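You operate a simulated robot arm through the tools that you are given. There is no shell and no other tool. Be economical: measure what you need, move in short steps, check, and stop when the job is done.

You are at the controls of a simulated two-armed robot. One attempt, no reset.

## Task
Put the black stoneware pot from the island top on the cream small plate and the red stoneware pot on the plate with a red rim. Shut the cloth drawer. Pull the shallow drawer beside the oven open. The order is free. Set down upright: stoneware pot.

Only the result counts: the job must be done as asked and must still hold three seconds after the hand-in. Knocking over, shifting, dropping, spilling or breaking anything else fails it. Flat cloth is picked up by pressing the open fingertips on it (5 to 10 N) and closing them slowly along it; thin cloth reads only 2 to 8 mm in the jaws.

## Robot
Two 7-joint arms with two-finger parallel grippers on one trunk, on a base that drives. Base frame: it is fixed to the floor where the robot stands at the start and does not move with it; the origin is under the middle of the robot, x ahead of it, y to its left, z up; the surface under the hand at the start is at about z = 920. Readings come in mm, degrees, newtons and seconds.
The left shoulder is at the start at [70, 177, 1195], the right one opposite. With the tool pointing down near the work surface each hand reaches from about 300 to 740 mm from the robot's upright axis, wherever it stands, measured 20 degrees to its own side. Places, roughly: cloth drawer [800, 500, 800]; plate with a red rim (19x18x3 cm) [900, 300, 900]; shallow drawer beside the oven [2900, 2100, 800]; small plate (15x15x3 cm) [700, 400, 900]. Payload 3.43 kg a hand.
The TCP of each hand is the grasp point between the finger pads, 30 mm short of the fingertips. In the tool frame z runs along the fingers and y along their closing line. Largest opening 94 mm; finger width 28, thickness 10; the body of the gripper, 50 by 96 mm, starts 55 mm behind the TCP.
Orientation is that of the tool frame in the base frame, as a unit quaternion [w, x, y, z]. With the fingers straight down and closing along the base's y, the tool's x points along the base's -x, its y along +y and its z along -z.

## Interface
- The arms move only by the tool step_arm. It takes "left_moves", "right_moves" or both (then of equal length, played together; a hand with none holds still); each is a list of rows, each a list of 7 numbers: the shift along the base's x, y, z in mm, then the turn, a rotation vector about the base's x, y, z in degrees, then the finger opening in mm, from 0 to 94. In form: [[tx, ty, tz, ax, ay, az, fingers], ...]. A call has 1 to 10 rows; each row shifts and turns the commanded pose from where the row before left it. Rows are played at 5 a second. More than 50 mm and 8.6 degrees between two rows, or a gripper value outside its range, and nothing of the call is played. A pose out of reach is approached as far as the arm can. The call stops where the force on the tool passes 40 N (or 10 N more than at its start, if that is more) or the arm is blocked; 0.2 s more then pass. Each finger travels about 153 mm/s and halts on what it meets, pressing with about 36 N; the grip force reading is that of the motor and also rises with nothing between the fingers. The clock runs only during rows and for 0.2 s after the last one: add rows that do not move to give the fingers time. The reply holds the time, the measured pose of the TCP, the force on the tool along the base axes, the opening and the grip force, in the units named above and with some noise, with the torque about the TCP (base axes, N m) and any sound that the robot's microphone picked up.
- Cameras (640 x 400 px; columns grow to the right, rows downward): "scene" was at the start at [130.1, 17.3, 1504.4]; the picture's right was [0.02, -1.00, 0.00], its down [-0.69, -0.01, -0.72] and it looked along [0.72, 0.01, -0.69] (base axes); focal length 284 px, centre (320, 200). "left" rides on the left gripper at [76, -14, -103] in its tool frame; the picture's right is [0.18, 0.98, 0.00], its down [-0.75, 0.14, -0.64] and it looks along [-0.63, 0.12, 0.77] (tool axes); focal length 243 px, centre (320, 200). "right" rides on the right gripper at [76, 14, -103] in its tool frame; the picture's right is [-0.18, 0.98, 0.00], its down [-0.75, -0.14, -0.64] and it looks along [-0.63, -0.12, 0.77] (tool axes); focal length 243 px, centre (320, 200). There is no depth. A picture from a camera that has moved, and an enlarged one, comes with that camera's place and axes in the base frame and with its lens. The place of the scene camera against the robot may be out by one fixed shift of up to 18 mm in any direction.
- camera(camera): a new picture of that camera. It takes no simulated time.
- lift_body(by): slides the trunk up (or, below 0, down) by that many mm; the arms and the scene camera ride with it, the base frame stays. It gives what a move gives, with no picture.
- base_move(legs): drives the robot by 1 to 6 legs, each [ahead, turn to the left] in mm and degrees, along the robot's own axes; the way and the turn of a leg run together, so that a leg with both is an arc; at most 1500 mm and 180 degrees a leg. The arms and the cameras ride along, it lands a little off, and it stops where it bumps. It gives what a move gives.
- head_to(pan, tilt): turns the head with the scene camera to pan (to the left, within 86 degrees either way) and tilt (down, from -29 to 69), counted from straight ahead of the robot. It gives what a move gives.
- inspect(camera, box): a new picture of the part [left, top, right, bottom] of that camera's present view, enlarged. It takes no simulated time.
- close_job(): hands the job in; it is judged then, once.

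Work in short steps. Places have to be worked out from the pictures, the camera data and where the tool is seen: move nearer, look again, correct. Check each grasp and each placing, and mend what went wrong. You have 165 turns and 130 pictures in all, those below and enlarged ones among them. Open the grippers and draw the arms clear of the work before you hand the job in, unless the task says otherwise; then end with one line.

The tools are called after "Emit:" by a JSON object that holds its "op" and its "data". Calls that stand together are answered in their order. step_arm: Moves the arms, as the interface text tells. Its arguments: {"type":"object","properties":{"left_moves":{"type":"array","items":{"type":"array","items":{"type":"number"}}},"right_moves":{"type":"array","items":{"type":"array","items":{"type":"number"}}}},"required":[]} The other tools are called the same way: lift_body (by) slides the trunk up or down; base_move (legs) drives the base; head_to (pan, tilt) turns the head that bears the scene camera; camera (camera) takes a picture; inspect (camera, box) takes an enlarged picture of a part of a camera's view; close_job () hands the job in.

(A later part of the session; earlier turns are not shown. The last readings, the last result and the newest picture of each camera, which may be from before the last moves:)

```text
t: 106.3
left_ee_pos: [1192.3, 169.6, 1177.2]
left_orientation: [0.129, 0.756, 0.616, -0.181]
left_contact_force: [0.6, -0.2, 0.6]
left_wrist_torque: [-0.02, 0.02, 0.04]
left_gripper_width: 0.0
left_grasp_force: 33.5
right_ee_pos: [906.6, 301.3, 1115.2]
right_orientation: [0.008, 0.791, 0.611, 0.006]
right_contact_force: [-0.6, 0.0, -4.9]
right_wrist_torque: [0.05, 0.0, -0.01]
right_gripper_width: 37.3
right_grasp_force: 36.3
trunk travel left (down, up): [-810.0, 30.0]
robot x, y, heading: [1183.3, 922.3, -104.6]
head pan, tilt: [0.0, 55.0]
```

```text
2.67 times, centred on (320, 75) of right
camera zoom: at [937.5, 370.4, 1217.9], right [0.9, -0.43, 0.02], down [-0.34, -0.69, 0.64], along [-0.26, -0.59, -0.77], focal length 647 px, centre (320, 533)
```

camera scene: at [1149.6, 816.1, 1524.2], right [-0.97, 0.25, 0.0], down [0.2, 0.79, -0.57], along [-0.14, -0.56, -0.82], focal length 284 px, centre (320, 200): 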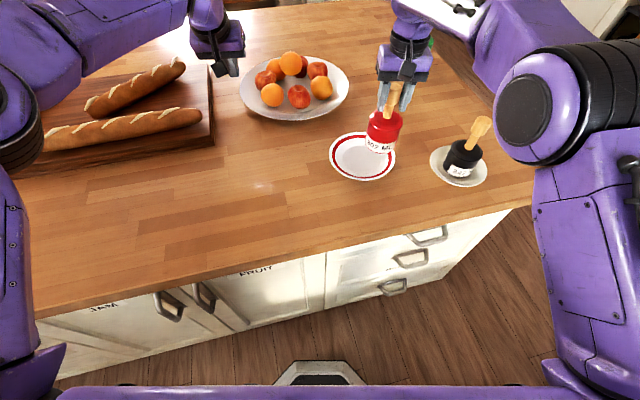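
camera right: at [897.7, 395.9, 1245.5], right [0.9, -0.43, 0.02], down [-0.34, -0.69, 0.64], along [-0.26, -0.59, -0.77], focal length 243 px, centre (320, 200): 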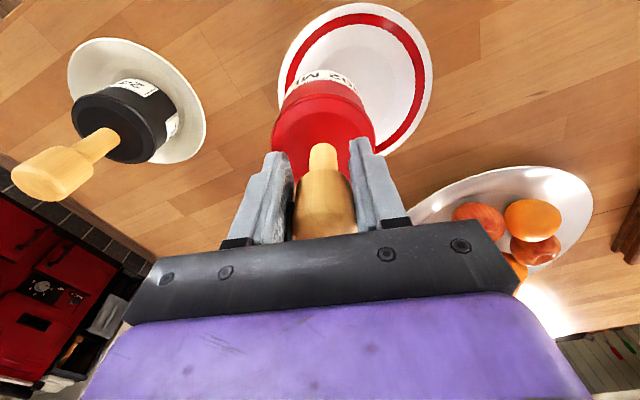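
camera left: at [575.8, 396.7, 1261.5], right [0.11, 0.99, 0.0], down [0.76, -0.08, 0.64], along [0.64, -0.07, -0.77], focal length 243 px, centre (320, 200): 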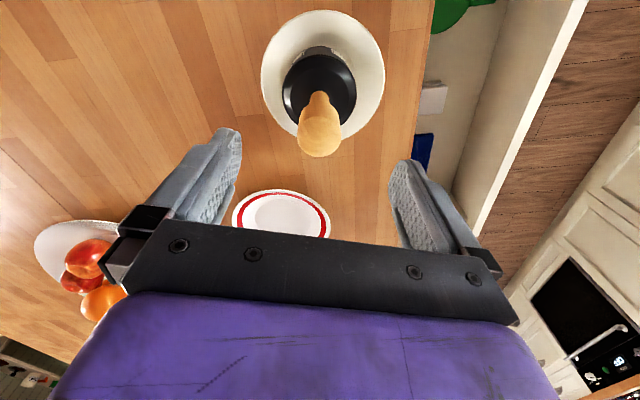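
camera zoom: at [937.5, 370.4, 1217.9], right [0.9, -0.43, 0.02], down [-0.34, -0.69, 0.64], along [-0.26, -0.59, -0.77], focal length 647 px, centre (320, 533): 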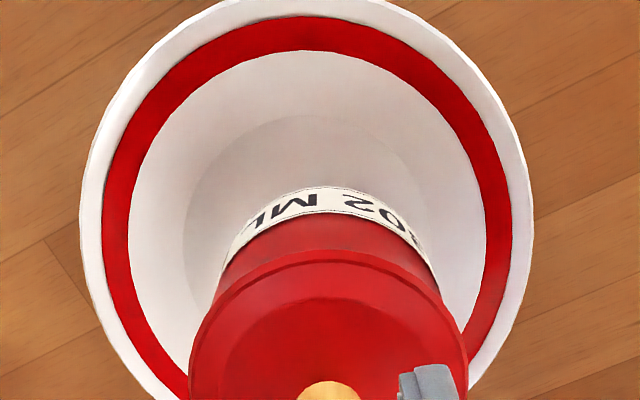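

Both views say shift about +12 in y. Correct and lower near the floor of the plate.

Emit:
{"op": "step_arm", "data": {"right_moves": [[1, 12, 0, 0, 0, 0, 15], [0, 0, -15, 0, 0, 0, 15], [0, 0, -13, 0, 0, 0, 15], [0, 0, 0, 0, 0, 0, 15]]}}

Emit:
{"op": "inspect", "data": {"camera": "scene", "box": [310, 100, 470, 200]}}

Emit:
{"op": "inspect", "data": {"camera": "right", "box": [200, 0, 440, 150]}}

```text
t: 107.3
left_ee_pos: [1192.0, 172.1, 1177.8]
left_orientation: [0.129, 0.755, 0.616, -0.182]
left_contact_force: [0.1, 0.2, -1.2]
left_wrist_torque: [-0.02, 0.0, 0.02]
left_gripper_width: 0.2
left_grasp_force: 33.0
right_ee_pos: [908.0, 313.6, 1088.1]
right_orientation: [0.009, 0.791, 0.611, 0.006]
right_contact_force: [0.6, 0.3, -4.2]
right_wrist_torque: [0.07, -0.01, -0.02]
right_gripper_width: 36.9
right_grasp_force: 36.6
trunk travel left (down, up): [-810.0, 30.0]
robot x, y, heading: [1184.0, 920.7, -104.3]
head pan, tilt: [0.0, 55.0]
```

```text
4.00 times, centred on (390, 150) of scene
camera zoom: at [1149.5, 816.4, 1524.2], right [-0.97, 0.25, 0.0], down [0.2, 0.79, -0.57], along [-0.14, -0.56, -0.82], focal length 1137 px, centre (40, 400)
```

zoom: 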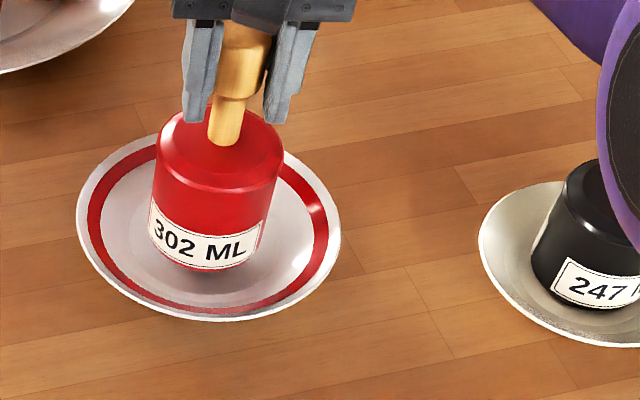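

```text
2.67 times, centred on (320, 75) of right
camera zoom: at [937.9, 383.3, 1189.5], right [0.9, -0.43, 0.02], down [-0.34, -0.69, 0.64], along [-0.26, -0.59, -0.77], focal length 647 px, centre (320, 533)
```

zoom: 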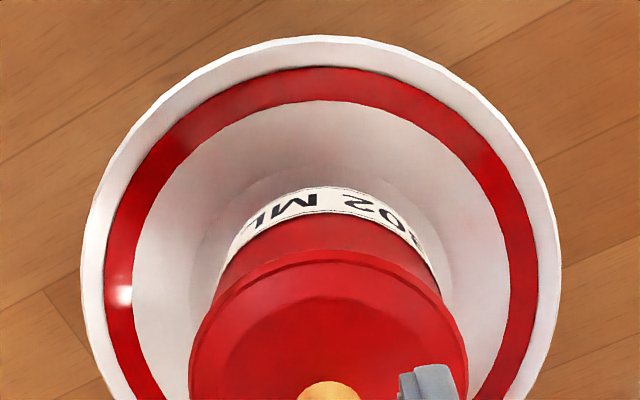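

Centred. Lower to contact in small steps.

Emit:
{"op": "step_arm", "data": {"right_moves": [[0, 0, -5, 0, 0, 0, 15], [0, 0, -4, 0, 0, 0, 15], [0, 0, -3, 0, 0, 0, 15], [0, 0, 0, 0, 0, 0, 15]]}}

```text
t: 108.3
left_ee_pos: [1191.6, 170.8, 1177.4]
left_orientation: [0.127, 0.756, 0.617, -0.181]
left_contact_force: [-0.1, -0.1, -0.1]
left_wrist_torque: [0.01, 0.0, 0.02]
left_gripper_width: 0.0
left_grasp_force: 32.9
right_ee_pos: [908.8, 312.2, 1074.4]
right_orientation: [0.009, 0.791, 0.612, 0.006]
right_contact_force: [-0.3, 0.8, -3.4]
right_wrist_torque: [0.06, -0.03, -0.03]
right_gripper_width: 36.8
right_grasp_force: 35.7
trunk travel left (down, up): [-810.0, 30.0]
robot x, y, heading: [1181.9, 918.5, -104.5]
head pan, tilt: [0.0, 55.0]
```

Emit:
{"op": "step_arm", "data": {"right_moves": [[0, 0, -1.5, 0, 0, 0, 15], [0, 0, -1.5, 0, 0, 0, 15], [0, 0, 0, 0, 0, 0, 15]]}}

```text
t: 109.1
left_ee_pos: [1191.5, 170.8, 1177.6]
left_orientation: [0.129, 0.755, 0.616, -0.182]
left_contact_force: [-0.5, -0.5, 0.2]
left_wrist_torque: [-0.02, -0.01, 0.04]
left_gripper_width: 0.0
left_grasp_force: 33.3
right_ee_pos: [908.0, 313.1, 1073.6]
right_orientation: [0.009, 0.791, 0.612, 0.005]
right_contact_force: [-0.5, -0.3, 0.9]
right_wrist_torque: [-0.08, 0.21, 0.01]
right_gripper_width: 36.7
right_grasp_force: 35.7
trunk travel left (down, up): [-810.0, 30.0]
robot x, y, heading: [1182.0, 919.0, -104.4]
head pan, tilt: [0.0, 55.0]
```

Contact felt. One more mm, then release and rise.

Emit:
{"op": "step_arm", "data": {"right_moves": [[0, 0, -1, 0, 0, 0, 15], [0, 0, 0, 0, 0, 0, 36], [0, 0, 0, 0, 0, 0, 50], [0, 0, 0, 0, 0, 0, 80], [0, 0, 0, 0, 0, 0, 94], [0, 0, 0, 0, 0, 0, 94], [0, 0, 40, 0, 0, 0, 94], [0, 0, 50, 0, 0, 0, 94], [0, 0, 0, 0, 0, 0, 94]]}}

Emit:
{"op": "camera", "data": {"camera": "scene"}}

Emit:
{"op": "camera", "data": {"camera": "right"}}

```text
t: 111.1
left_ee_pos: [1190.7, 170.4, 1176.2]
left_orientation: [0.128, 0.755, 0.617, -0.18]
left_contact_force: [-0.3, 0.3, -0.1]
left_wrist_torque: [0.0, 0.03, 0.03]
left_gripper_width: 0.0
left_grasp_force: 33.4
right_ee_pos: [908.1, 313.2, 1161.5]
right_orientation: [0.008, 0.791, 0.612, 0.006]
right_contact_force: [0.6, 0.2, -0.7]
right_wrist_torque: [0.0, 0.0, -0.02]
right_gripper_width: 94.2
right_grasp_force: 0.1
trunk travel left (down, up): [-810.0, 30.0]
robot x, y, heading: [1184.9, 920.3, -104.4]
head pan, tilt: [0.0, 55.0]
```

```text
65 pictures are left
camera scene: at [1149.4, 815.4, 1524.1], right [-0.97, 0.25, 0.0], down [0.2, 0.79, -0.57], along [-0.14, -0.56, -0.82], focal length 284 px, centre (320, 200)
```

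scene: 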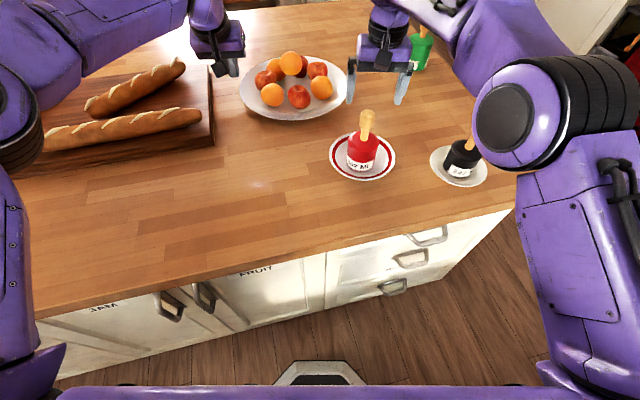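

```text
64 pictures are left
camera right: at [938.2, 383.2, 1263.4], right [0.9, -0.43, 0.02], down [-0.34, -0.69, 0.64], along [-0.26, -0.59, -0.77], focal length 243 px, centre (320, 200)
```

right: 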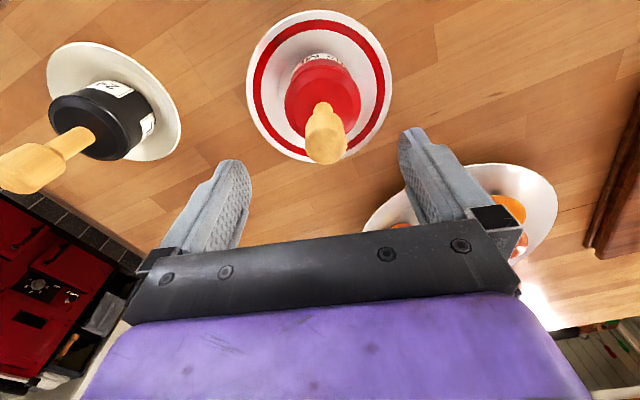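

Red pot sits on the red-rimmed plate. Raise both hands and back away, then turn to face +x along the aisle and look.

Emit:
{"op": "step_arm", "data": {"right_moves": [[0, 0, 35, 0, 0, 0, 94], [0, 0, 35, 0, 0, 0, 94], [0, 0, 20, 0, 0, 0, 94], [0, 0, 0, 0, 0, 0, 94]]}}

Emit:
{"op": "lift_body", "data": {"by": 28}}

Emit:
{"op": "base_move", "data": {"legs": [[-330, 0], [0, 104]]}}

Emit:
{"op": "head_to", "data": {"pan": 20, "tilt": 25}}

Emit:
{"op": "camera", "data": {"camera": "scene"}}

```text
t: 112.1
left_ee_pos: [1191.8, 171.1, 1178.3]
left_orientation: [0.129, 0.756, 0.616, -0.183]
left_contact_force: [0.1, 0.0, 0.2]
left_wrist_torque: [0.02, -0.02, 0.03]
left_gripper_width: 0.2
left_grasp_force: 33.1
right_ee_pos: [901.6, 320.9, 1248.8]
right_orientation: [0.01, 0.791, 0.612, 0.004]
right_contact_force: [-0.1, 0.0, -0.4]
right_wrist_torque: [0.01, 0.0, 0.02]
right_gripper_width: 94.0
right_grasp_force: 0.1
right hand out of reach, approached as far as the arm can: row 3
trunk travel left (down, up): [-810.0, 30.0]
robot x, y, heading: [1181.7, 917.0, -104.5]
head pan, tilt: [0.0, 55.0]
```

```text
t: 112.8
left_ee_pos: [1192.9, 169.9, 1204.9]
left_orientation: [0.129, 0.755, 0.616, -0.182]
left_contact_force: [0.7, -0.5, -0.2]
left_wrist_torque: [-0.02, -0.01, 0.03]
left_gripper_width: 0.0
left_grasp_force: 32.5
right_ee_pos: [901.5, 319.4, 1277.9]
right_orientation: [0.009, 0.791, 0.611, 0.004]
right_contact_force: [-0.1, 0.4, 0.0]
right_wrist_torque: [0.0, 0.01, -0.01]
right_gripper_width: 94.0
right_grasp_force: 0.0
trunk travel left (down, up): [-838.0, 2.0]
robot x, y, heading: [1182.0, 921.3, -104.3]
head pan, tilt: [0.0, 55.0]
```

```text
t: 119.5
left_ee_pos: [1978.0, 1457.7, 1206.0]
left_orientation: [0.223, -0.039, 0.974, -0.005]
left_contact_force: [0.4, -0.3, -0.3]
left_wrist_torque: [0.01, 0.03, -0.01]
left_gripper_width: 0.1
left_grasp_force: 32.7
right_ee_pos: [1916.6, 1137.4, 1274.1]
right_orientation: [0.003, -0.014, 1.0, 0.01]
right_contact_force: [-0.1, 0.6, -0.2]
right_wrist_torque: [-0.01, -0.06, 0.0]
right_gripper_width: 94.1
right_grasp_force: 0.1
trunk travel left (down, up): [-838.0, 2.0]
robot x, y, heading: [1263.0, 1239.4, 2.0]
head pan, tilt: [0.0, 55.0]
```

```text
t: 120.4
left_ee_pos: [1979.6, 1457.3, 1205.7]
left_orientation: [0.223, -0.04, 0.974, -0.005]
left_contact_force: [-0.7, 0.3, -0.2]
left_wrist_torque: [0.02, 0.0, 0.02]
left_gripper_width: 0.1
left_grasp_force: 32.6
right_ee_pos: [1916.6, 1136.1, 1277.7]
right_orientation: [0.002, -0.013, 1.0, 0.011]
right_contact_force: [0.0, -0.3, -0.2]
right_wrist_torque: [0.01, 0.04, 0.02]
right_gripper_width: 93.8
right_grasp_force: 0.2
trunk travel left (down, up): [-838.0, 2.0]
robot x, y, heading: [1266.5, 1238.1, 2.0]
head pan, tilt: [20.0, 25.0]
```

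```text
63 pictures are left
camera scene: at [1396.4, 1290.5, 1596.2], right [0.37, -0.93, 0.0], down [-0.39, -0.16, -0.91], along [0.84, 0.34, -0.42], focal length 284 px, centre (320, 200)
```

scene: 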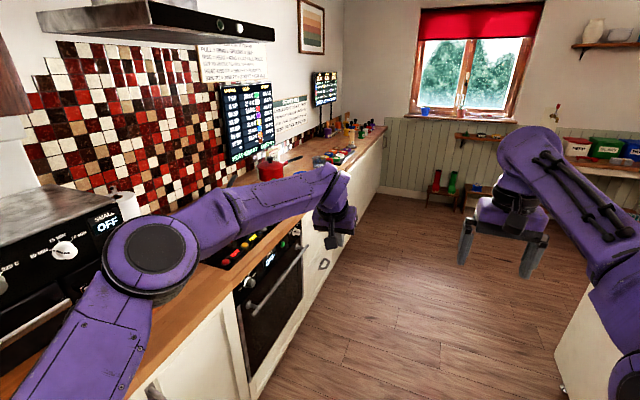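

Aisle clear. Drive ahead ~1350 to come level with the area right of the oven.

Emit:
{"op": "base_move", "data": {"legs": [[1300, -2]]}}

Emit:
{"op": "head_to", "data": {"pan": 70, "tilt": 45}}

Emit:
{"op": "camera", "data": {"camera": "scene"}}

```text
t: 127.0
left_ee_pos: [3290.5, 1455.7, 1206.4]
left_orientation: [0.223, -0.024, 0.974, -0.009]
left_contact_force: [0.7, -0.3, -0.2]
left_wrist_torque: [0.04, 0.01, 0.02]
left_gripper_width: 0.1
left_grasp_force: 33.0
right_ee_pos: [3218.0, 1137.3, 1277.0]
right_orientation: [0.002, 0.003, 1.0, 0.01]
right_contact_force: [-0.5, 0.0, -0.6]
right_wrist_torque: [-0.01, 0.0, 0.0]
right_gripper_width: 94.2
right_grasp_force: 0.0
trunk travel left (down, up): [-838.0, 2.0]
robot x, y, heading: [2567.7, 1263.7, -0.0]
head pan, tilt: [20.0, 25.0]
```

```text
t: 128.2
left_ee_pos: [3290.7, 1455.7, 1205.5]
left_orientation: [0.223, -0.023, 0.975, -0.009]
left_contact_force: [0.4, -0.3, 0.7]
left_wrist_torque: [0.01, -0.04, -0.01]
left_gripper_width: 0.0
left_grasp_force: 33.0
right_ee_pos: [3218.0, 1136.8, 1275.5]
right_orientation: [0.002, 0.002, 1.0, 0.01]
right_contact_force: [0.6, 0.6, 0.5]
right_wrist_torque: [-0.03, 0.04, 0.0]
right_gripper_width: 94.0
right_grasp_force: 0.1
trunk travel left (down, up): [-838.0, 2.0]
robot x, y, heading: [2569.1, 1261.4, 0.2]
head pan, tilt: [70.0, 45.0]
```

```text
62 pictures are left
camera scene: at [2644.0, 1352.7, 1565.7], right [0.94, -0.34, 0.0], down [-0.24, -0.66, -0.71], along [0.24, 0.66, -0.71], focal length 284 px, centre (320, 200)
```

scene: 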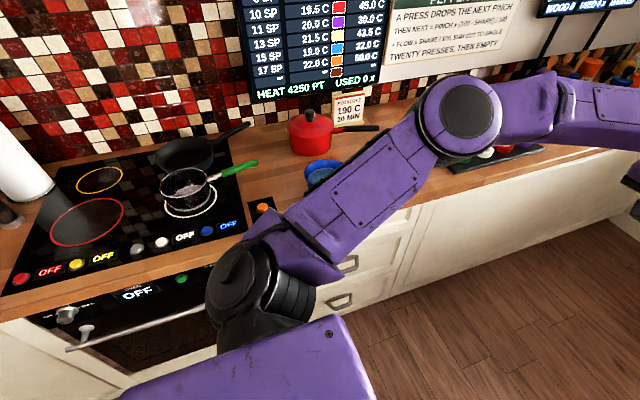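

Drive 180 mm further and turn to face the counter (hands are well above counter-top items).

Emit:
{"op": "base_move", "data": {"legs": [[180, 0], [0, 90]]}}

Emit:
{"op": "head_to", "data": {"pan": 0, "tilt": 50}}

Emit:
{"op": "camera", "data": {"camera": "scene"}}

```text
t: 133.5
left_ee_pos: [2546.2, 1982.3, 1205.7]
left_orientation: [-0.163, 0.709, -0.669, -0.153]
left_contact_force: [-0.7, 0.4, 0.9]
left_wrist_torque: [0.01, -0.01, 0.0]
left_gripper_width: 0.0
left_grasp_force: 32.9
right_ee_pos: [2864.8, 1912.1, 1276.9]
right_orientation: [0.005, 0.71, -0.704, -0.009]
right_contact_force: [0.3, -0.5, -0.3]
right_wrist_torque: [-0.02, 0.02, 0.0]
right_gripper_width: 94.2
right_grasp_force: 0.0
trunk travel left (down, up): [-838.0, 2.0]
robot x, y, heading: [2750.7, 1261.9, 90.6]
head pan, tilt: [70.0, 45.0]
```

```text
t: 134.9
left_ee_pos: [2547.0, 1981.7, 1205.5]
left_orientation: [-0.164, 0.71, -0.668, -0.152]
left_contact_force: [0.4, -0.3, -0.2]
left_wrist_torque: [-0.02, -0.01, 0.0]
left_gripper_width: 0.2
left_grasp_force: 33.0
right_ee_pos: [2865.1, 1911.9, 1277.0]
right_orientation: [0.006, 0.71, -0.704, -0.009]
right_contact_force: [0.2, -0.4, 0.1]
right_wrist_torque: [0.03, -0.01, 0.0]
right_gripper_width: 93.8
right_grasp_force: 0.1
trunk travel left (down, up): [-838.0, 2.0]
robot x, y, heading: [2751.0, 1262.0, 90.6]
head pan, tilt: [0.0, 50.0]
```

```text
61 pictures are left
camera scene: at [2744.6, 1403.4, 1558.7], right [1.0, 0.01, 0.0], down [0.01, -0.77, -0.64], along [-0.01, 0.64, -0.77], focal length 284 px, centre (320, 200)
```

scene: 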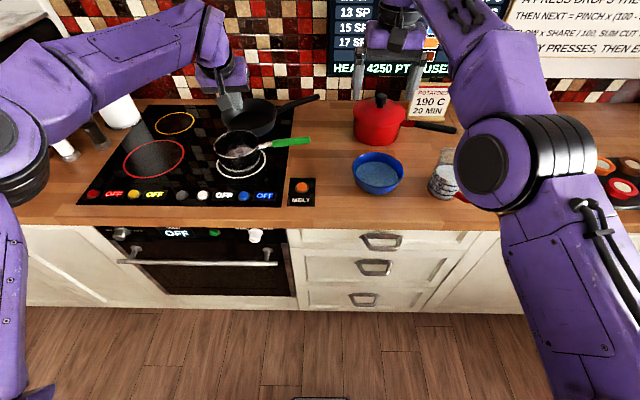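

I'll back away so the hands clear the stove area, and inspect the drawers right of the oven.

Emit:
{"op": "base_move", "data": {"legs": [[-260, 0]]}}

Emit:
{"op": "inspect", "data": {"camera": "scene", "box": [200, 60, 520, 260]}}

Emit:
{"op": "camera", "data": {"camera": "scene"}}

```text
t: 136.8
left_ee_pos: [2551.2, 1721.2, 1205.2]
left_orientation: [-0.163, 0.709, -0.669, -0.152]
left_contact_force: [-0.4, -0.5, -0.3]
left_wrist_torque: [0.01, 0.01, -0.02]
left_gripper_width: 0.0
left_grasp_force: 32.4
right_ee_pos: [2869.6, 1649.9, 1275.5]
right_orientation: [0.006, 0.709, -0.705, -0.009]
right_contact_force: [0.7, -0.2, 0.5]
right_wrist_torque: [-0.01, 0.03, 0.02]
right_gripper_width: 94.0
right_grasp_force: 0.0
trunk travel left (down, up): [-838.0, 2.0]
robot x, y, heading: [2751.2, 998.0, 90.5]
head pan, tilt: [0.0, 50.0]
```

```text
2.00 times, centred on (360, 160) of scene
camera zoom: at [2747.9, 1142.9, 1558.5], right [1.0, 0.01, 0.0], down [0.01, -0.77, -0.64], along [-0.01, 0.64, -0.77], focal length 568 px, centre (240, 280)
```

zoom: 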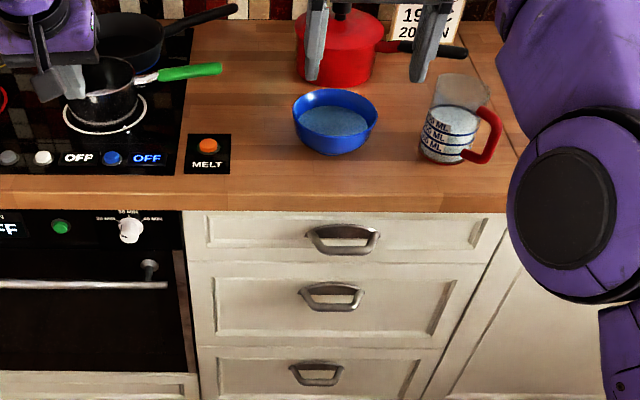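

```text
59 pictures are left
camera scene: at [2747.9, 1142.9, 1558.5], right [1.0, 0.01, 0.0], down [0.01, -0.77, -0.64], along [-0.01, 0.64, -0.77], focal length 284 px, centre (320, 200)
```

scene: 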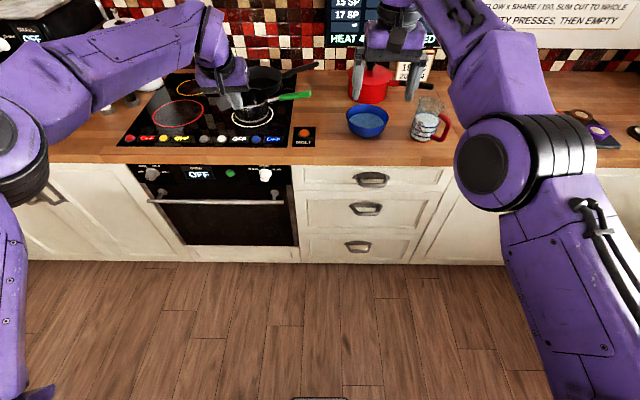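

The top shallow drawer right of the oven has a bow handle, at about (2922, 1865, 790). I lower the trunk and rotate the right hand to point forward.

Emit:
{"op": "lift_body", "data": {"by": -260}}

Emit:
{"op": "step_arm", "data": {"right_moves": [[0, -5, -15, 8.5, 0, 0, 94], [0, -5, -15, 8.5, 0, 0, 94], [0, -5, -15, 8.5, 0, 0, 94], [0, -5, -15, 8.5, 0, 0, 94], [0, -5, -15, 8.5, 0, 0, 94], [0, 0, -15, 8.5, 0, 0, 94], [0, 0, -15, 8.5, 0, 0, 94], [0, 0, -15, 8.5, 0, 0, 94], [0, 0, -15, 8.5, 0, 0, 94], [0, 0, -15, 8.5, 0, 0, 94]]}}

Emit:
{"op": "camera", "data": {"camera": "scene"}}

```text
t: 139.5
left_ee_pos: [2549.9, 1718.3, 945.8]
left_orientation: [-0.163, 0.709, -0.669, -0.151]
left_contact_force: [-1.5, 0.9, -0.3]
left_wrist_torque: [-0.01, 0.02, -0.03]
left_gripper_width: 0.0
left_grasp_force: 32.4
right_ee_pos: [2868.4, 1648.3, 1017.3]
right_orientation: [0.005, 0.709, -0.705, -0.01]
right_contact_force: [0.5, 0.0, -0.2]
right_wrist_torque: [0.04, 0.0, 0.05]
right_gripper_width: 94.0
right_grasp_force: 0.1
trunk travel left (down, up): [-578.0, 262.0]
robot x, y, heading: [2750.1, 995.3, 90.4]
head pan, tilt: [0.0, 50.0]
```

```text
t: 141.7
left_ee_pos: [2550.8, 1719.4, 944.2]
left_orientation: [-0.163, 0.709, -0.669, -0.152]
left_contact_force: [0.5, 0.3, 0.6]
left_wrist_torque: [-0.02, 0.03, 0.01]
left_gripper_width: 0.0
left_grasp_force: 32.8
right_ee_pos: [2886.6, 1630.4, 872.5]
right_orientation: [0.472, -0.502, 0.538, 0.486]
right_contact_force: [-0.6, 0.0, -0.7]
right_wrist_torque: [0.02, 0.03, -0.01]
right_gripper_width: 93.8
right_grasp_force: 0.1
trunk travel left (down, up): [-578.0, 262.0]
robot x, y, heading: [2752.3, 999.6, 90.6]
head pan, tilt: [0.0, 50.0]
```

```text
58 pictures are left
camera scene: at [2747.8, 1142.1, 1298.6], right [1.0, 0.01, 0.0], down [0.01, -0.77, -0.64], along [-0.01, 0.64, -0.77], focal length 284 px, centre (320, 200)
```

scene: 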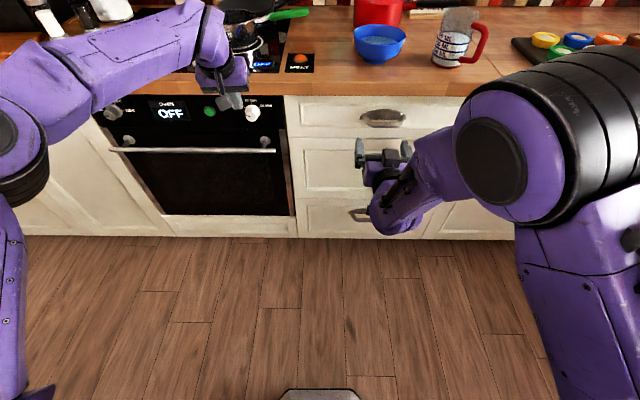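

The right hand now points forward. Next roll it 90° so the fingers close vertically, and at the same time pull the left hand back.

Emit:
{"op": "step_arm", "data": {"right_moves": [[0, 0, 0, 0, 8.5, 0, 94], [0, 0, 0, 0, 8.5, 0, 94], [0, 0, 0, 0, 8.5, 0, 94], [0, 0, 0, 0, 8.5, 0, 94], [0, 0, 0, 0, 8.5, 0, 94], [0, 0, 0, 0, 8.5, 0, 94], [0, 0, 0, 0, 8.5, 0, 94], [0, 0, 0, 0, 8.5, 0, 94], [0, 0, 0, 0, 8.5, 0, 94], [0, 0, 0, 0, 8.5, 0, 94]], "left_moves": [[-10, -30, 10, 0, 0, 0, 0], [-10, -30, 10, 0, 0, 0, 0], [-10, -30, 10, 0, 0, 0, 0], [-10, -30, 10, 0, 0, 0, 0], [-10, -30, 10, 0, 0, 0, 0], [-10, -30, 10, 0, 0, 0, 0], [-10, -20, 10, 0, 0, 0, 0], [0, 0, 0, 0, 0, 0, 0], [0, 0, 0, 0, 0, 0, 0], [0, 0, 0, 0, 0, 0, 0]]}}

Emit:
{"op": "camera", "data": {"camera": "scene"}}

Emit:
{"op": "camera", "data": {"camera": "right"}}

```text
t: 143.9
left_ee_pos: [2480.1, 1518.9, 1015.4]
left_orientation: [-0.162, 0.709, -0.669, -0.152]
left_contact_force: [-0.7, -0.4, 0.2]
left_wrist_torque: [-0.02, 0.02, 0.0]
left_gripper_width: 0.3
left_grasp_force: 32.7
right_ee_pos: [2869.8, 1625.1, 866.9]
right_orientation: [0.002, -0.06, 0.699, 0.712]
right_contact_force: [-0.1, 0.6, 0.6]
right_wrist_torque: [0.01, 0.01, 0.02]
right_gripper_width: 94.2
right_grasp_force: 0.0
trunk travel left (down, up): [-578.0, 262.0]
robot x, y, heading: [2748.5, 996.1, 90.4]
head pan, tilt: [0.0, 50.0]
```

```text
57 pictures are left
camera scene: at [2748.4, 1141.0, 1298.7], right [1.0, 0.01, 0.0], down [0.01, -0.77, -0.64], along [-0.01, 0.64, -0.77], focal length 284 px, centre (320, 200)
```

scene: 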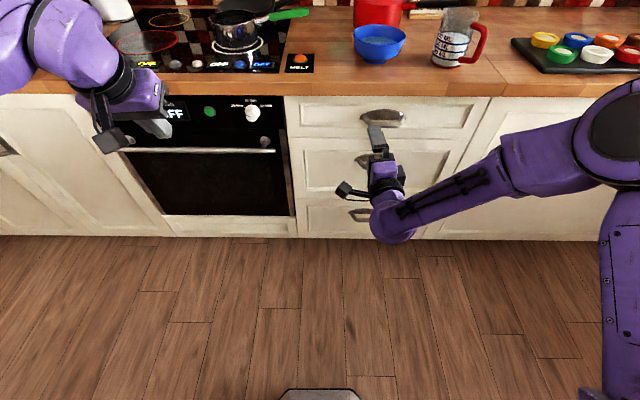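

```text
56 pictures are left
camera right: at [2800.7, 1514.3, 872.0], right [0.1, -0.01, 1.0], down [0.81, -0.57, -0.08], along [0.57, 0.82, -0.05], focal length 243 px, centre (320, 200)
```

right: 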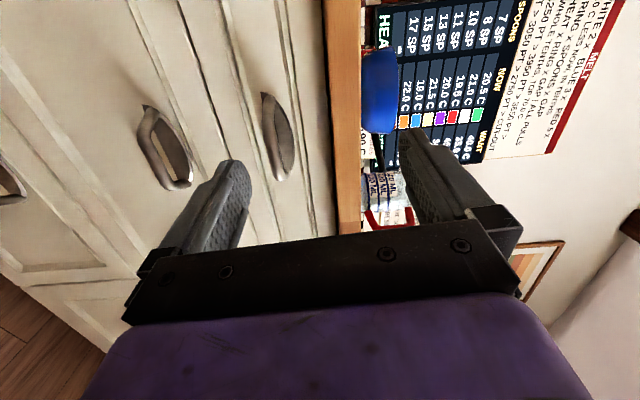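

The fingers now close vertically. Zoom in on the handle to understand its shape.

Emit:
{"op": "inspect", "data": {"camera": "right", "box": [120, 70, 340, 210]}}

Emit:
{"op": "inspect", "data": {"camera": "scene", "box": [320, 80, 480, 180]}}

```text
2.86 times, centred on (230, 140) of right
camera zoom: at [2800.7, 1514.3, 872.0], right [0.1, -0.01, 1.0], down [0.81, -0.57, -0.08], along [0.57, 0.82, -0.05], focal length 693 px, centre (577, 371)
```

zoom: 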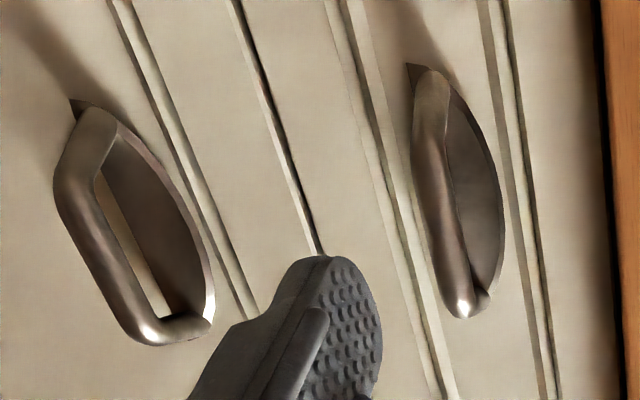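

```text
4.00 times, centred on (400, 130) of scene
camera zoom: at [2748.4, 1141.0, 1298.7], right [1.0, 0.01, 0.0], down [0.01, -0.77, -0.64], along [-0.01, 0.64, -0.77], focal length 1137 px, centre (0, 480)
```

zoom: 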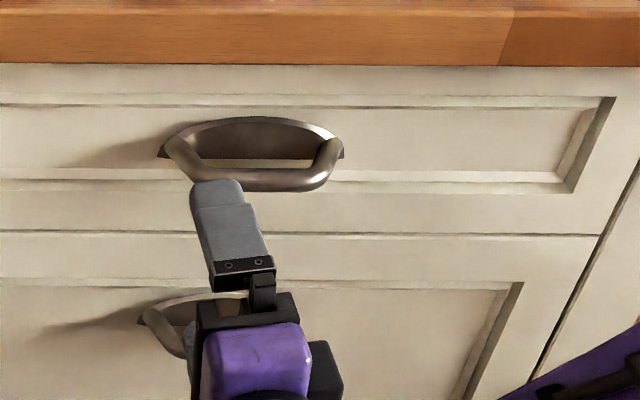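

Bow handle bar at about (2921, 1861, 788). Align the hand in x and z first, then drive forward 150 mm.

Emit:
{"op": "step_arm", "data": {"right_moves": [[17, 0, -26, 0, 0, 0, 94], [17, 0, -26, 0, 0, 0, 94], [17, 0, -27, 0, 0, 0, 94], [0, 0, 0, 0, 0, 0, 94]]}}

Emit:
{"op": "base_move", "data": {"legs": [[140, 0]]}}

Emit:
{"op": "camera", "data": {"camera": "right"}}

Emit:
{"op": "camera", "data": {"camera": "scene"}}

```text
t: 144.9
left_ee_pos: [2478.8, 1518.0, 1015.8]
left_orientation: [-0.163, 0.709, -0.669, -0.152]
left_contact_force: [0.5, -1.1, 0.2]
left_wrist_torque: [0.01, 0.0, -0.02]
left_gripper_width: 0.1
left_grasp_force: 33.6
right_ee_pos: [2921.4, 1624.5, 787.6]
right_orientation: [0.003, -0.062, 0.7, 0.712]
right_contact_force: [0.1, 1.1, -1.3]
right_wrist_torque: [0.0, 0.0, -0.01]
right_gripper_width: 93.9
right_grasp_force: 0.0
trunk travel left (down, up): [-578.0, 262.0]
robot x, y, heading: [2752.3, 996.7, 90.4]
head pan, tilt: [0.0, 50.0]
```

```text
t: 146.2
left_ee_pos: [2478.1, 1660.2, 1014.5]
left_orientation: [-0.163, 0.709, -0.669, -0.151]
left_contact_force: [-0.3, 0.3, -0.3]
left_wrist_torque: [0.01, 0.01, -0.02]
left_gripper_width: 0.1
left_grasp_force: 32.8
right_ee_pos: [2920.6, 1764.4, 785.6]
right_orientation: [0.003, -0.063, 0.699, 0.712]
right_contact_force: [-0.6, 0.7, 0.5]
right_wrist_torque: [0.01, 0.02, 0.02]
right_gripper_width: 93.8
right_grasp_force: 0.2
trunk travel left (down, up): [-578.0, 262.0]
robot x, y, heading: [2748.7, 1137.1, 90.3]
head pan, tilt: [0.0, 50.0]
```

```text
53 pictures are left
camera right: at [2851.5, 1654.6, 792.2], right [0.09, -0.01, 1.0], down [0.81, -0.58, -0.08], along [0.57, 0.82, -0.05], focal length 243 px, centre (320, 200)
```

right: 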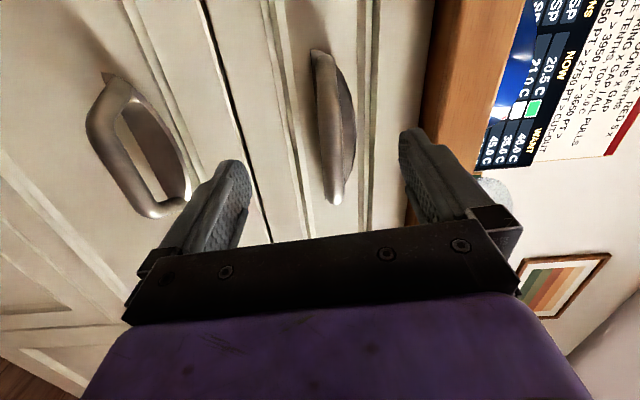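

```text
52 pictures are left
camera scene: at [2746.7, 1282.1, 1298.7], right [1.0, 0.01, 0.0], down [0.01, -0.77, -0.64], along [-0.01, 0.64, -0.77], focal length 284 px, centre (320, 200)
```

scene: 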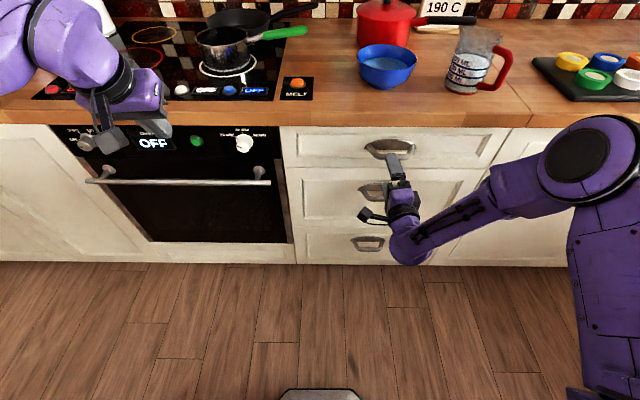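

The bar lies on the hand's axis. Advance ~82 mm with the arm in small steps, then look.

Emit:
{"op": "step_arm", "data": {"right_moves": [[0, 25, 1, 0, 0, 0, 94], [-1, 25, 1, 0, 0, 0, 94], [-1, 20, 1, 0, 0, 0, 94], [0, 12, 1, 0, 0, 0, 94], [0, 0, 0, 0, 0, 0, 94]]}}

Emit:
{"op": "camera", "data": {"camera": "right"}}

Emit:
{"op": "inspect", "data": {"camera": "scene", "box": [300, 100, 500, 225]}}

```text
t: 147.4
left_ee_pos: [2479.1, 1659.5, 1015.4]
left_orientation: [-0.164, 0.709, -0.669, -0.152]
left_contact_force: [-0.8, 0.7, 0.6]
left_wrist_torque: [-0.01, -0.02, 0.01]
left_gripper_width: 0.1
left_grasp_force: 33.0
right_ee_pos: [2917.7, 1846.2, 791.3]
right_orientation: [0.004, -0.062, 0.699, 0.712]
right_contact_force: [1.0, -1.3, 1.3]
right_wrist_torque: [-0.06, -0.04, -0.01]
right_gripper_width: 93.6
right_grasp_force: 0.0
trunk travel left (down, up): [-578.0, 262.0]
robot x, y, heading: [2753.1, 1142.5, 90.5]
head pan, tilt: [0.0, 50.0]
```

```text
51 pictures are left
camera right: at [2849.6, 1736.1, 796.4], right [0.09, -0.01, 1.0], down [0.81, -0.58, -0.08], along [0.57, 0.82, -0.05], focal length 243 px, centre (320, 200)
```

right: 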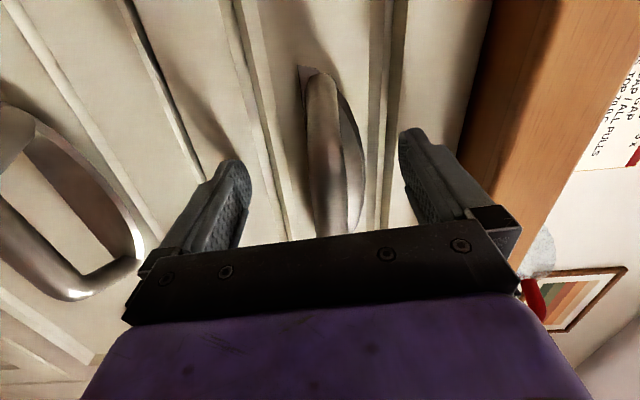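

```text
3.20 times, centred on (400, 162) of scene
camera zoom: at [2746.8, 1280.9, 1298.8], right [1.0, 0.01, 0.0], down [0.01, -0.77, -0.64], along [-0.01, 0.64, -0.77], focal length 909 px, centre (64, 320)
```

zoom: 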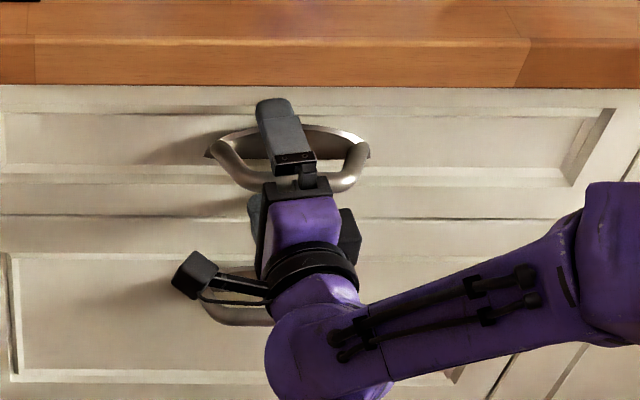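

The bar is between the fingers. Close them on it.

Emit:
{"op": "step_arm", "data": {"right_moves": [[0, -6, 0, 0, 0, 0, 94], [0, 0, 0, 0, 0, 0, 70], [0, 0, 0, 0, 0, 0, 45], [0, 0, 0, 0, 0, 0, 25], [0, 0, 0, 0, 0, 0, 8], [0, 0, 0, 0, 0, 0, 5], [0, 0, 0, 0, 0, 0, 5]]}}

Emit:
{"op": "camera", "data": {"camera": "right"}}

Emit:
{"op": "inspect", "data": {"camera": "scene", "box": [300, 100, 500, 225]}}

```text
t: 149.0
left_ee_pos: [2477.2, 1655.8, 1017.6]
left_orientation: [-0.165, 0.708, -0.669, -0.153]
left_contact_force: [0.1, 1.2, 0.6]
left_wrist_torque: [-0.03, 0.02, 0.0]
left_gripper_width: 0.1
left_grasp_force: 33.1
right_ee_pos: [2918.1, 1838.7, 796.2]
right_orientation: [0.003, -0.06, 0.697, 0.715]
right_contact_force: [-0.5, 2.8, 27.5]
right_wrist_torque: [-0.16, 1.31, -0.09]
right_gripper_width: 24.2
right_grasp_force: 45.4
trunk travel left (down, up): [-578.0, 262.0]
robot x, y, heading: [2749.4, 1141.7, 90.2]
head pan, tilt: [0.0, 50.0]
```

```text
49 pictures are left
camera right: at [2848.6, 1729.0, 800.4], right [0.1, -0.01, 1.0], down [0.81, -0.58, -0.09], along [0.57, 0.82, -0.04], focal length 243 px, centre (320, 200)
```

right: 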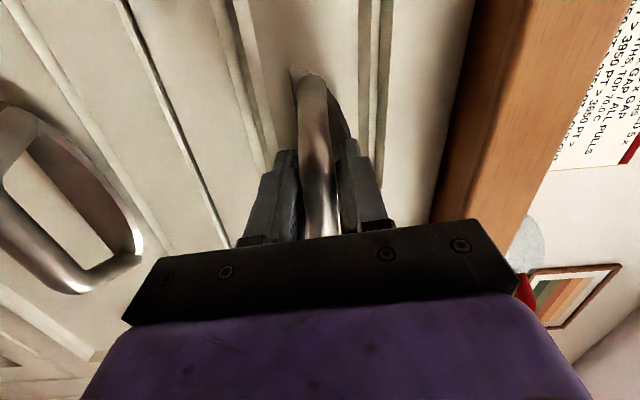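

```text
3.20 times, centred on (400, 162) of scene
camera zoom: at [2745.8, 1276.9, 1299.4], right [1.0, 0.01, 0.0], down [0.01, -0.76, -0.65], along [-0.01, 0.65, -0.76], focal length 909 px, centre (64, 320)
```

zoom: 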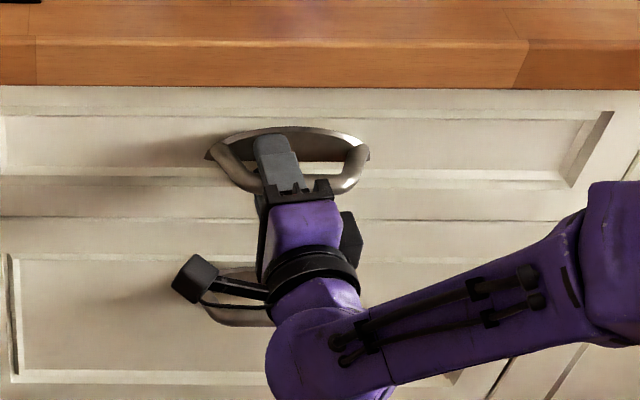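

Gripped at 24 mm but with ~27 N upward load: the bar is slightly below centre. Ease down 5 mm.

Emit:
{"op": "step_arm", "data": {"right_moves": [[0, 0, -3, 0, 0, 0, 5], [0, 0, -3, 0, 0, 0, 5], [0, 0, 0, 0, 0, 0, 5]]}}

```text
t: 149.5
left_ee_pos: [2479.9, 1656.9, 1016.7]
left_orientation: [-0.164, 0.709, -0.669, -0.153]
left_contact_force: [-0.4, -0.2, -0.2]
left_wrist_torque: [0.03, -0.01, 0.03]
left_gripper_width: 0.2
left_grasp_force: 32.7
right_ee_pos: [2917.0, 1841.1, 795.9]
right_orientation: [0.001, -0.058, 0.693, 0.719]
right_contact_force: [-1.4, -5.3, 13.3]
right_wrist_torque: [-0.01, 1.41, 0.25]
right_gripper_width: 24.2
right_grasp_force: 45.1
trunk travel left (down, up): [-578.0, 262.0]
robot x, y, heading: [2754.7, 1140.4, 90.4]
head pan, tilt: [0.0, 50.0]
stopped in row 2 (right hand): the force on the tool passed its limit at 41 N (the readings are from after the stop); the commanded pose is now the measured one
```

The commanded pose has been reset to the measured one; load is now small. Pull gently with the arm.

Emit:
{"op": "step_arm", "data": {"right_moves": [[0, -8, 0, 0, 0, 0, 5], [0, -10, 0, 0, 0, 0, 5], [0, -12, 0, 0, 0, 0, 5], [0, -15, 0, 0, 0, 0, 5], [0, 0, 0, 0, 0, 0, 5]]}}

Emit:
{"op": "inspect", "data": {"camera": "scene", "box": [260, 80, 520, 240]}}

```text
t: 150.7
left_ee_pos: [2477.6, 1654.7, 1018.3]
left_orientation: [-0.165, 0.708, -0.669, -0.153]
left_contact_force: [-0.1, -0.3, -0.2]
left_wrist_torque: [0.01, 0.03, -0.02]
left_gripper_width: 0.0
left_grasp_force: 33.0
right_ee_pos: [2917.9, 1793.2, 795.0]
right_orientation: [0.004, -0.06, 0.694, 0.718]
right_contact_force: [-0.3, -2.3, 32.6]
right_wrist_torque: [-0.22, 1.16, -0.37]
right_gripper_width: 24.3
right_grasp_force: 45.3
trunk travel left (down, up): [-578.0, 262.0]
robot x, y, heading: [2751.5, 1139.7, 90.5]
head pan, tilt: [0.0, 50.0]
```

```text
2.46 times, centred on (390, 160) of scene
camera zoom: at [2745.6, 1275.7, 1299.5], right [1.0, 0.01, 0.0], down [0.01, -0.76, -0.65], along [0.0, 0.65, -0.76], focal length 700 px, centre (148, 298)
```

zoom: 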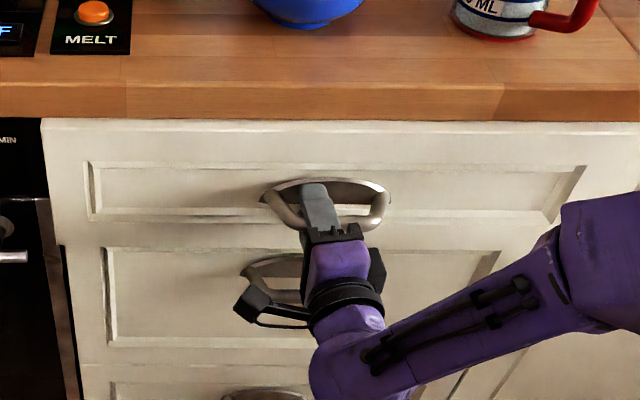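

The drawer follows (~48 mm open). Relieve z by 2 mm and continue pulling.

Emit:
{"op": "step_arm", "data": {"right_moves": [[0, -5, 2, 0, 0, 0, 5], [0, -15, 1, 0, 0, 0, 5], [0, -20, 0, 0, 0, 0, 5], [0, -20, 0, 0, 0, 0, 5], [0, -20, 0, 0, 0, 0, 5], [0, -20, 0, 0, 0, 0, 5], [0, 0, 0, 0, 0, 0, 5]]}}

Emit:
{"op": "camera", "data": {"camera": "scene"}}

```text
t: 152.3
left_ee_pos: [2477.2, 1656.2, 1015.6]
left_orientation: [-0.165, 0.708, -0.67, -0.152]
left_contact_force: [0.2, 0.4, 0.6]
left_wrist_torque: [0.02, 0.04, 0.01]
left_gripper_width: 0.0
left_grasp_force: 33.1
right_ee_pos: [2917.0, 1694.5, 796.0]
right_orientation: [0.005, -0.061, 0.695, 0.716]
right_contact_force: [2.7, -1.8, 22.9]
right_wrist_torque: [-0.18, 1.0, 0.0]
right_gripper_width: 23.8
right_grasp_force: 45.2
trunk travel left (down, up): [-578.0, 262.0]
robot x, y, heading: [2747.9, 1141.2, 90.4]
head pan, tilt: [0.0, 50.0]
```

```text
46 pictures are left
camera scene: at [2746.5, 1278.1, 1299.1], right [1.0, 0.01, 0.0], down [0.01, -0.76, -0.64], along [-0.01, 0.64, -0.76], focal length 284 px, centre (320, 200)
```

scene: 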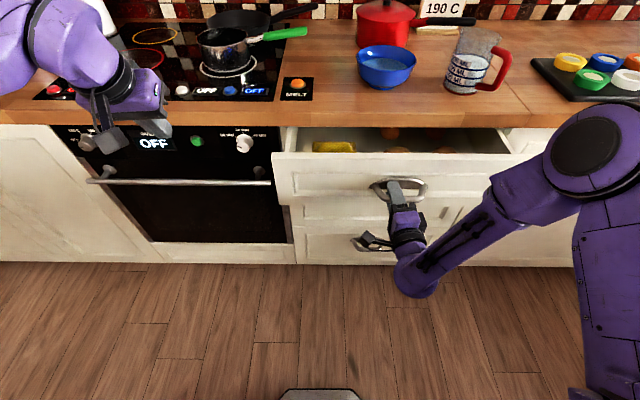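

About 147 mm open. Pull another ~80 mm to be safe.

Emit:
{"op": "step_arm", "data": {"right_moves": [[0, -15, 0, 0, 0, 0, 5], [0, -20, 0, 0, 0, 0, 5], [0, -20, 0, 0, 0, 0, 5], [0, -20, 0, 0, 0, 0, 5], [0, -10, 0, 0, 0, 0, 5], [0, 0, 0, 0, 0, 0, 5]]}}

Emit:
{"op": "camera", "data": {"camera": "scene"}}

```text
t: 153.7
left_ee_pos: [2477.4, 1658.0, 1016.9]
left_orientation: [-0.164, 0.708, -0.67, -0.151]
left_contact_force: [1.0, -0.3, -0.3]
left_wrist_torque: [0.01, -0.03, -0.02]
left_gripper_width: 0.0
left_grasp_force: 33.3
right_ee_pos: [2917.4, 1612.0, 796.3]
right_orientation: [0.004, -0.061, 0.697, 0.715]
right_contact_force: [-0.8, -2.4, 8.9]
right_wrist_torque: [-0.09, 1.05, -0.89]
right_gripper_width: 24.3
right_grasp_force: 45.1
trunk travel left (down, up): [-578.0, 262.0]
robot x, y, heading: [2749.7, 1138.1, 90.7]
head pan, tilt: [0.0, 50.0]
```

```text
45 pictures are left
camera scene: at [2746.5, 1279.8, 1298.8], right [1.0, 0.01, 0.0], down [0.01, -0.77, -0.64], along [-0.01, 0.64, -0.77], focal length 284 px, centre (320, 200)
```

scene: 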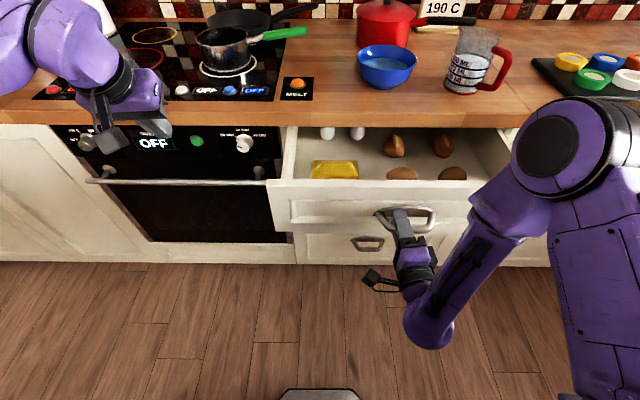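

Open by ~230 mm. Release the handle and back the hand straight out.

Emit:
{"op": "step_arm", "data": {"right_moves": [[0, 0, 0, 0, 0, 0, 25], [0, 0, 0, 0, 0, 0, 50], [0, 0, 0, 0, 0, 0, 80], [0, 0, 0, 0, 0, 0, 80]]}}

Emit:
{"op": "base_move", "data": {"legs": [[-220, 0]]}}

Emit:
{"op": "camera", "data": {"camera": "scene"}}

```text
t: 154.7
left_ee_pos: [2479.0, 1659.3, 1016.1]
left_orientation: [-0.163, 0.709, -0.669, -0.152]
left_contact_force: [-0.8, -0.4, -0.6]
left_wrist_torque: [0.04, -0.01, -0.01]
left_gripper_width: 0.0
left_grasp_force: 33.0
right_ee_pos: [2915.8, 1612.6, 795.4]
right_orientation: [0.004, -0.06, 0.697, 0.715]
right_contact_force: [0.6, 0.2, -0.4]
right_wrist_torque: [0.02, 0.02, -0.02]
right_gripper_width: 80.0
right_grasp_force: 0.1
trunk travel left (down, up): [-578.0, 262.0]
robot x, y, heading: [2752.1, 1135.7, 90.3]
head pan, tilt: [0.0, 50.0]
```

```text
t: 156.4
left_ee_pos: [2480.7, 1434.9, 1015.7]
left_orientation: [-0.163, 0.709, -0.669, -0.152]
left_contact_force: [-0.1, 0.0, 1.2]
left_wrist_torque: [-0.03, -0.02, 0.01]
left_gripper_width: 0.0
left_grasp_force: 33.2
right_ee_pos: [2918.9, 1387.5, 795.0]
right_orientation: [0.003, -0.059, 0.696, 0.715]
right_contact_force: [1.1, -0.3, -0.6]
right_wrist_torque: [-0.05, 0.01, 0.01]
right_gripper_width: 80.1
right_grasp_force: 0.1
trunk travel left (down, up): [-578.0, 262.0]
robot x, y, heading: [2751.4, 918.0, 90.8]
head pan, tilt: [0.0, 50.0]
```

```text
44 pictures are left
camera scene: at [2748.7, 1056.9, 1298.8], right [1.0, 0.01, 0.0], down [0.01, -0.77, -0.64], along [-0.01, 0.64, -0.77], focal length 284 px, centre (320, 200)
```

scene: 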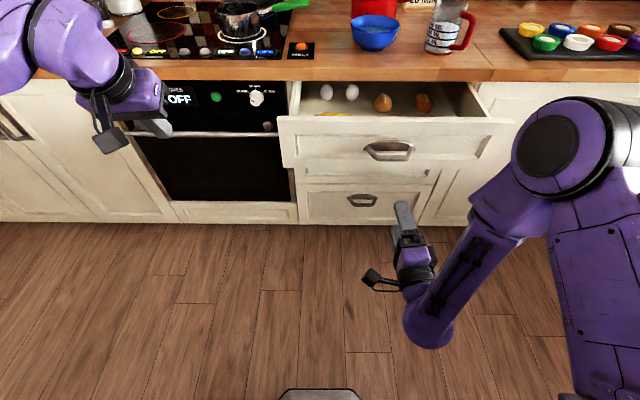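

The drawer stays open. For a final check of the island I open the left gripper, raise the trunk, and turn to look back.

Emit:
{"op": "step_arm", "data": {"left_moves": [[0, 0, 0, 0, 0, 0, 50], [0, 0, 0, 0, 0, 0, 90], [0, 0, 0, 0, 0, 0, 90]]}}

Emit:
{"op": "lift_body", "data": {"by": 255}}

Emit:
{"op": "base_move", "data": {"legs": [[0, 70]]}}

Emit:
{"op": "head_to", "data": {"pan": 35, "tilt": 25}}

Emit:
{"op": "camera", "data": {"camera": "scene"}}

```text
t: 157.2
left_ee_pos: [2480.3, 1435.8, 1014.9]
left_orientation: [-0.162, 0.709, -0.669, -0.152]
left_contact_force: [-0.7, 0.3, -0.2]
left_wrist_torque: [0.01, -0.02, 0.0]
left_gripper_width: 90.1
left_grasp_force: 0.0
right_ee_pos: [2918.9, 1388.7, 796.3]
right_orientation: [0.003, -0.06, 0.697, 0.715]
right_contact_force: [0.5, -0.1, -1.0]
right_wrist_torque: [-0.02, 0.02, -0.01]
right_gripper_width: 79.8
right_grasp_force: 0.1
trunk travel left (down, up): [-578.0, 262.0]
robot x, y, heading: [2749.5, 917.7, 90.2]
head pan, tilt: [0.0, 50.0]
```

```text
t: 159.9
left_ee_pos: [2480.0, 1435.4, 1270.7]
left_orientation: [-0.163, 0.709, -0.669, -0.152]
left_contact_force: [-0.3, -0.3, -0.2]
left_wrist_torque: [0.05, 0.0, -0.02]
left_gripper_width: 90.0
left_grasp_force: 0.1
right_ee_pos: [2918.4, 1389.2, 1051.3]
right_orientation: [0.003, -0.06, 0.696, 0.715]
right_contact_force: [0.0, -0.5, 0.0]
right_wrist_torque: [0.0, 0.02, -0.01]
right_gripper_width: 79.8
right_grasp_force: 0.1
trunk travel left (down, up): [-833.0, 7.0]
robot x, y, heading: [2748.4, 918.0, 90.8]
head pan, tilt: [0.0, 50.0]
```

```text
t: 163.3
left_ee_pos: [2169.8, 842.3, 1269.8]
left_orientation: [-0.046, 0.964, -0.145, -0.217]
left_contact_force: [-0.7, 0.5, -0.4]
left_wrist_torque: [-0.01, -0.01, 0.01]
left_gripper_width: 89.9
left_grasp_force: 0.1
right_ee_pos: [2365.5, 1238.0, 1050.6]
right_orientation: [-0.406, -0.447, 0.538, 0.588]
right_contact_force: [-0.2, 0.1, 0.3]
right_wrist_torque: [-0.01, 0.01, -0.01]
right_gripper_width: 80.0
right_grasp_force: 0.1
trunk travel left (down, up): [-833.0, 7.0]
robot x, y, heading: [2751.0, 914.5, 160.4]
head pan, tilt: [0.0, 50.0]
```

```text
t: 164.3
left_ee_pos: [2168.2, 841.4, 1270.1]
left_orientation: [-0.047, 0.964, -0.144, -0.218]
left_contact_force: [0.1, 0.4, 0.4]
left_wrist_torque: [0.0, 0.0, 0.0]
left_gripper_width: 89.8
left_grasp_force: 0.0
right_ee_pos: [2365.5, 1237.3, 1051.3]
right_orientation: [-0.405, -0.447, 0.538, 0.589]
right_contact_force: [-0.1, -0.2, -0.3]
right_wrist_torque: [0.0, 0.04, 0.01]
right_gripper_width: 80.1
right_grasp_force: 0.1
trunk travel left (down, up): [-833.0, 7.0]
robot x, y, heading: [2755.5, 917.3, 159.8]
head pan, tilt: [35.0, 25.0]
```

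```text
43 pictures are left
camera scene: at [2613.7, 923.7, 1591.2], right [-0.26, 0.97, 0.0], down [0.41, 0.11, -0.91], along [-0.87, -0.24, -0.42], focal length 284 px, centre (320, 200)
```

scene: 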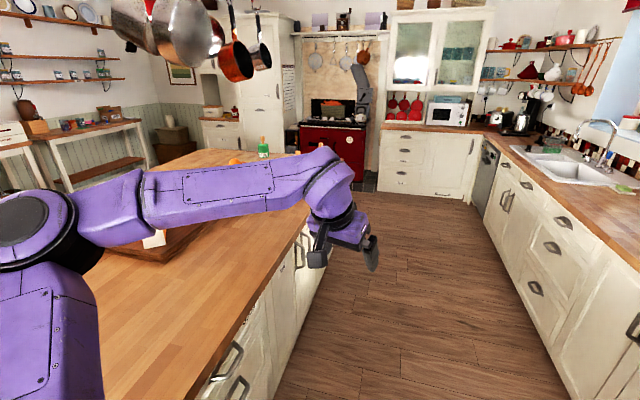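

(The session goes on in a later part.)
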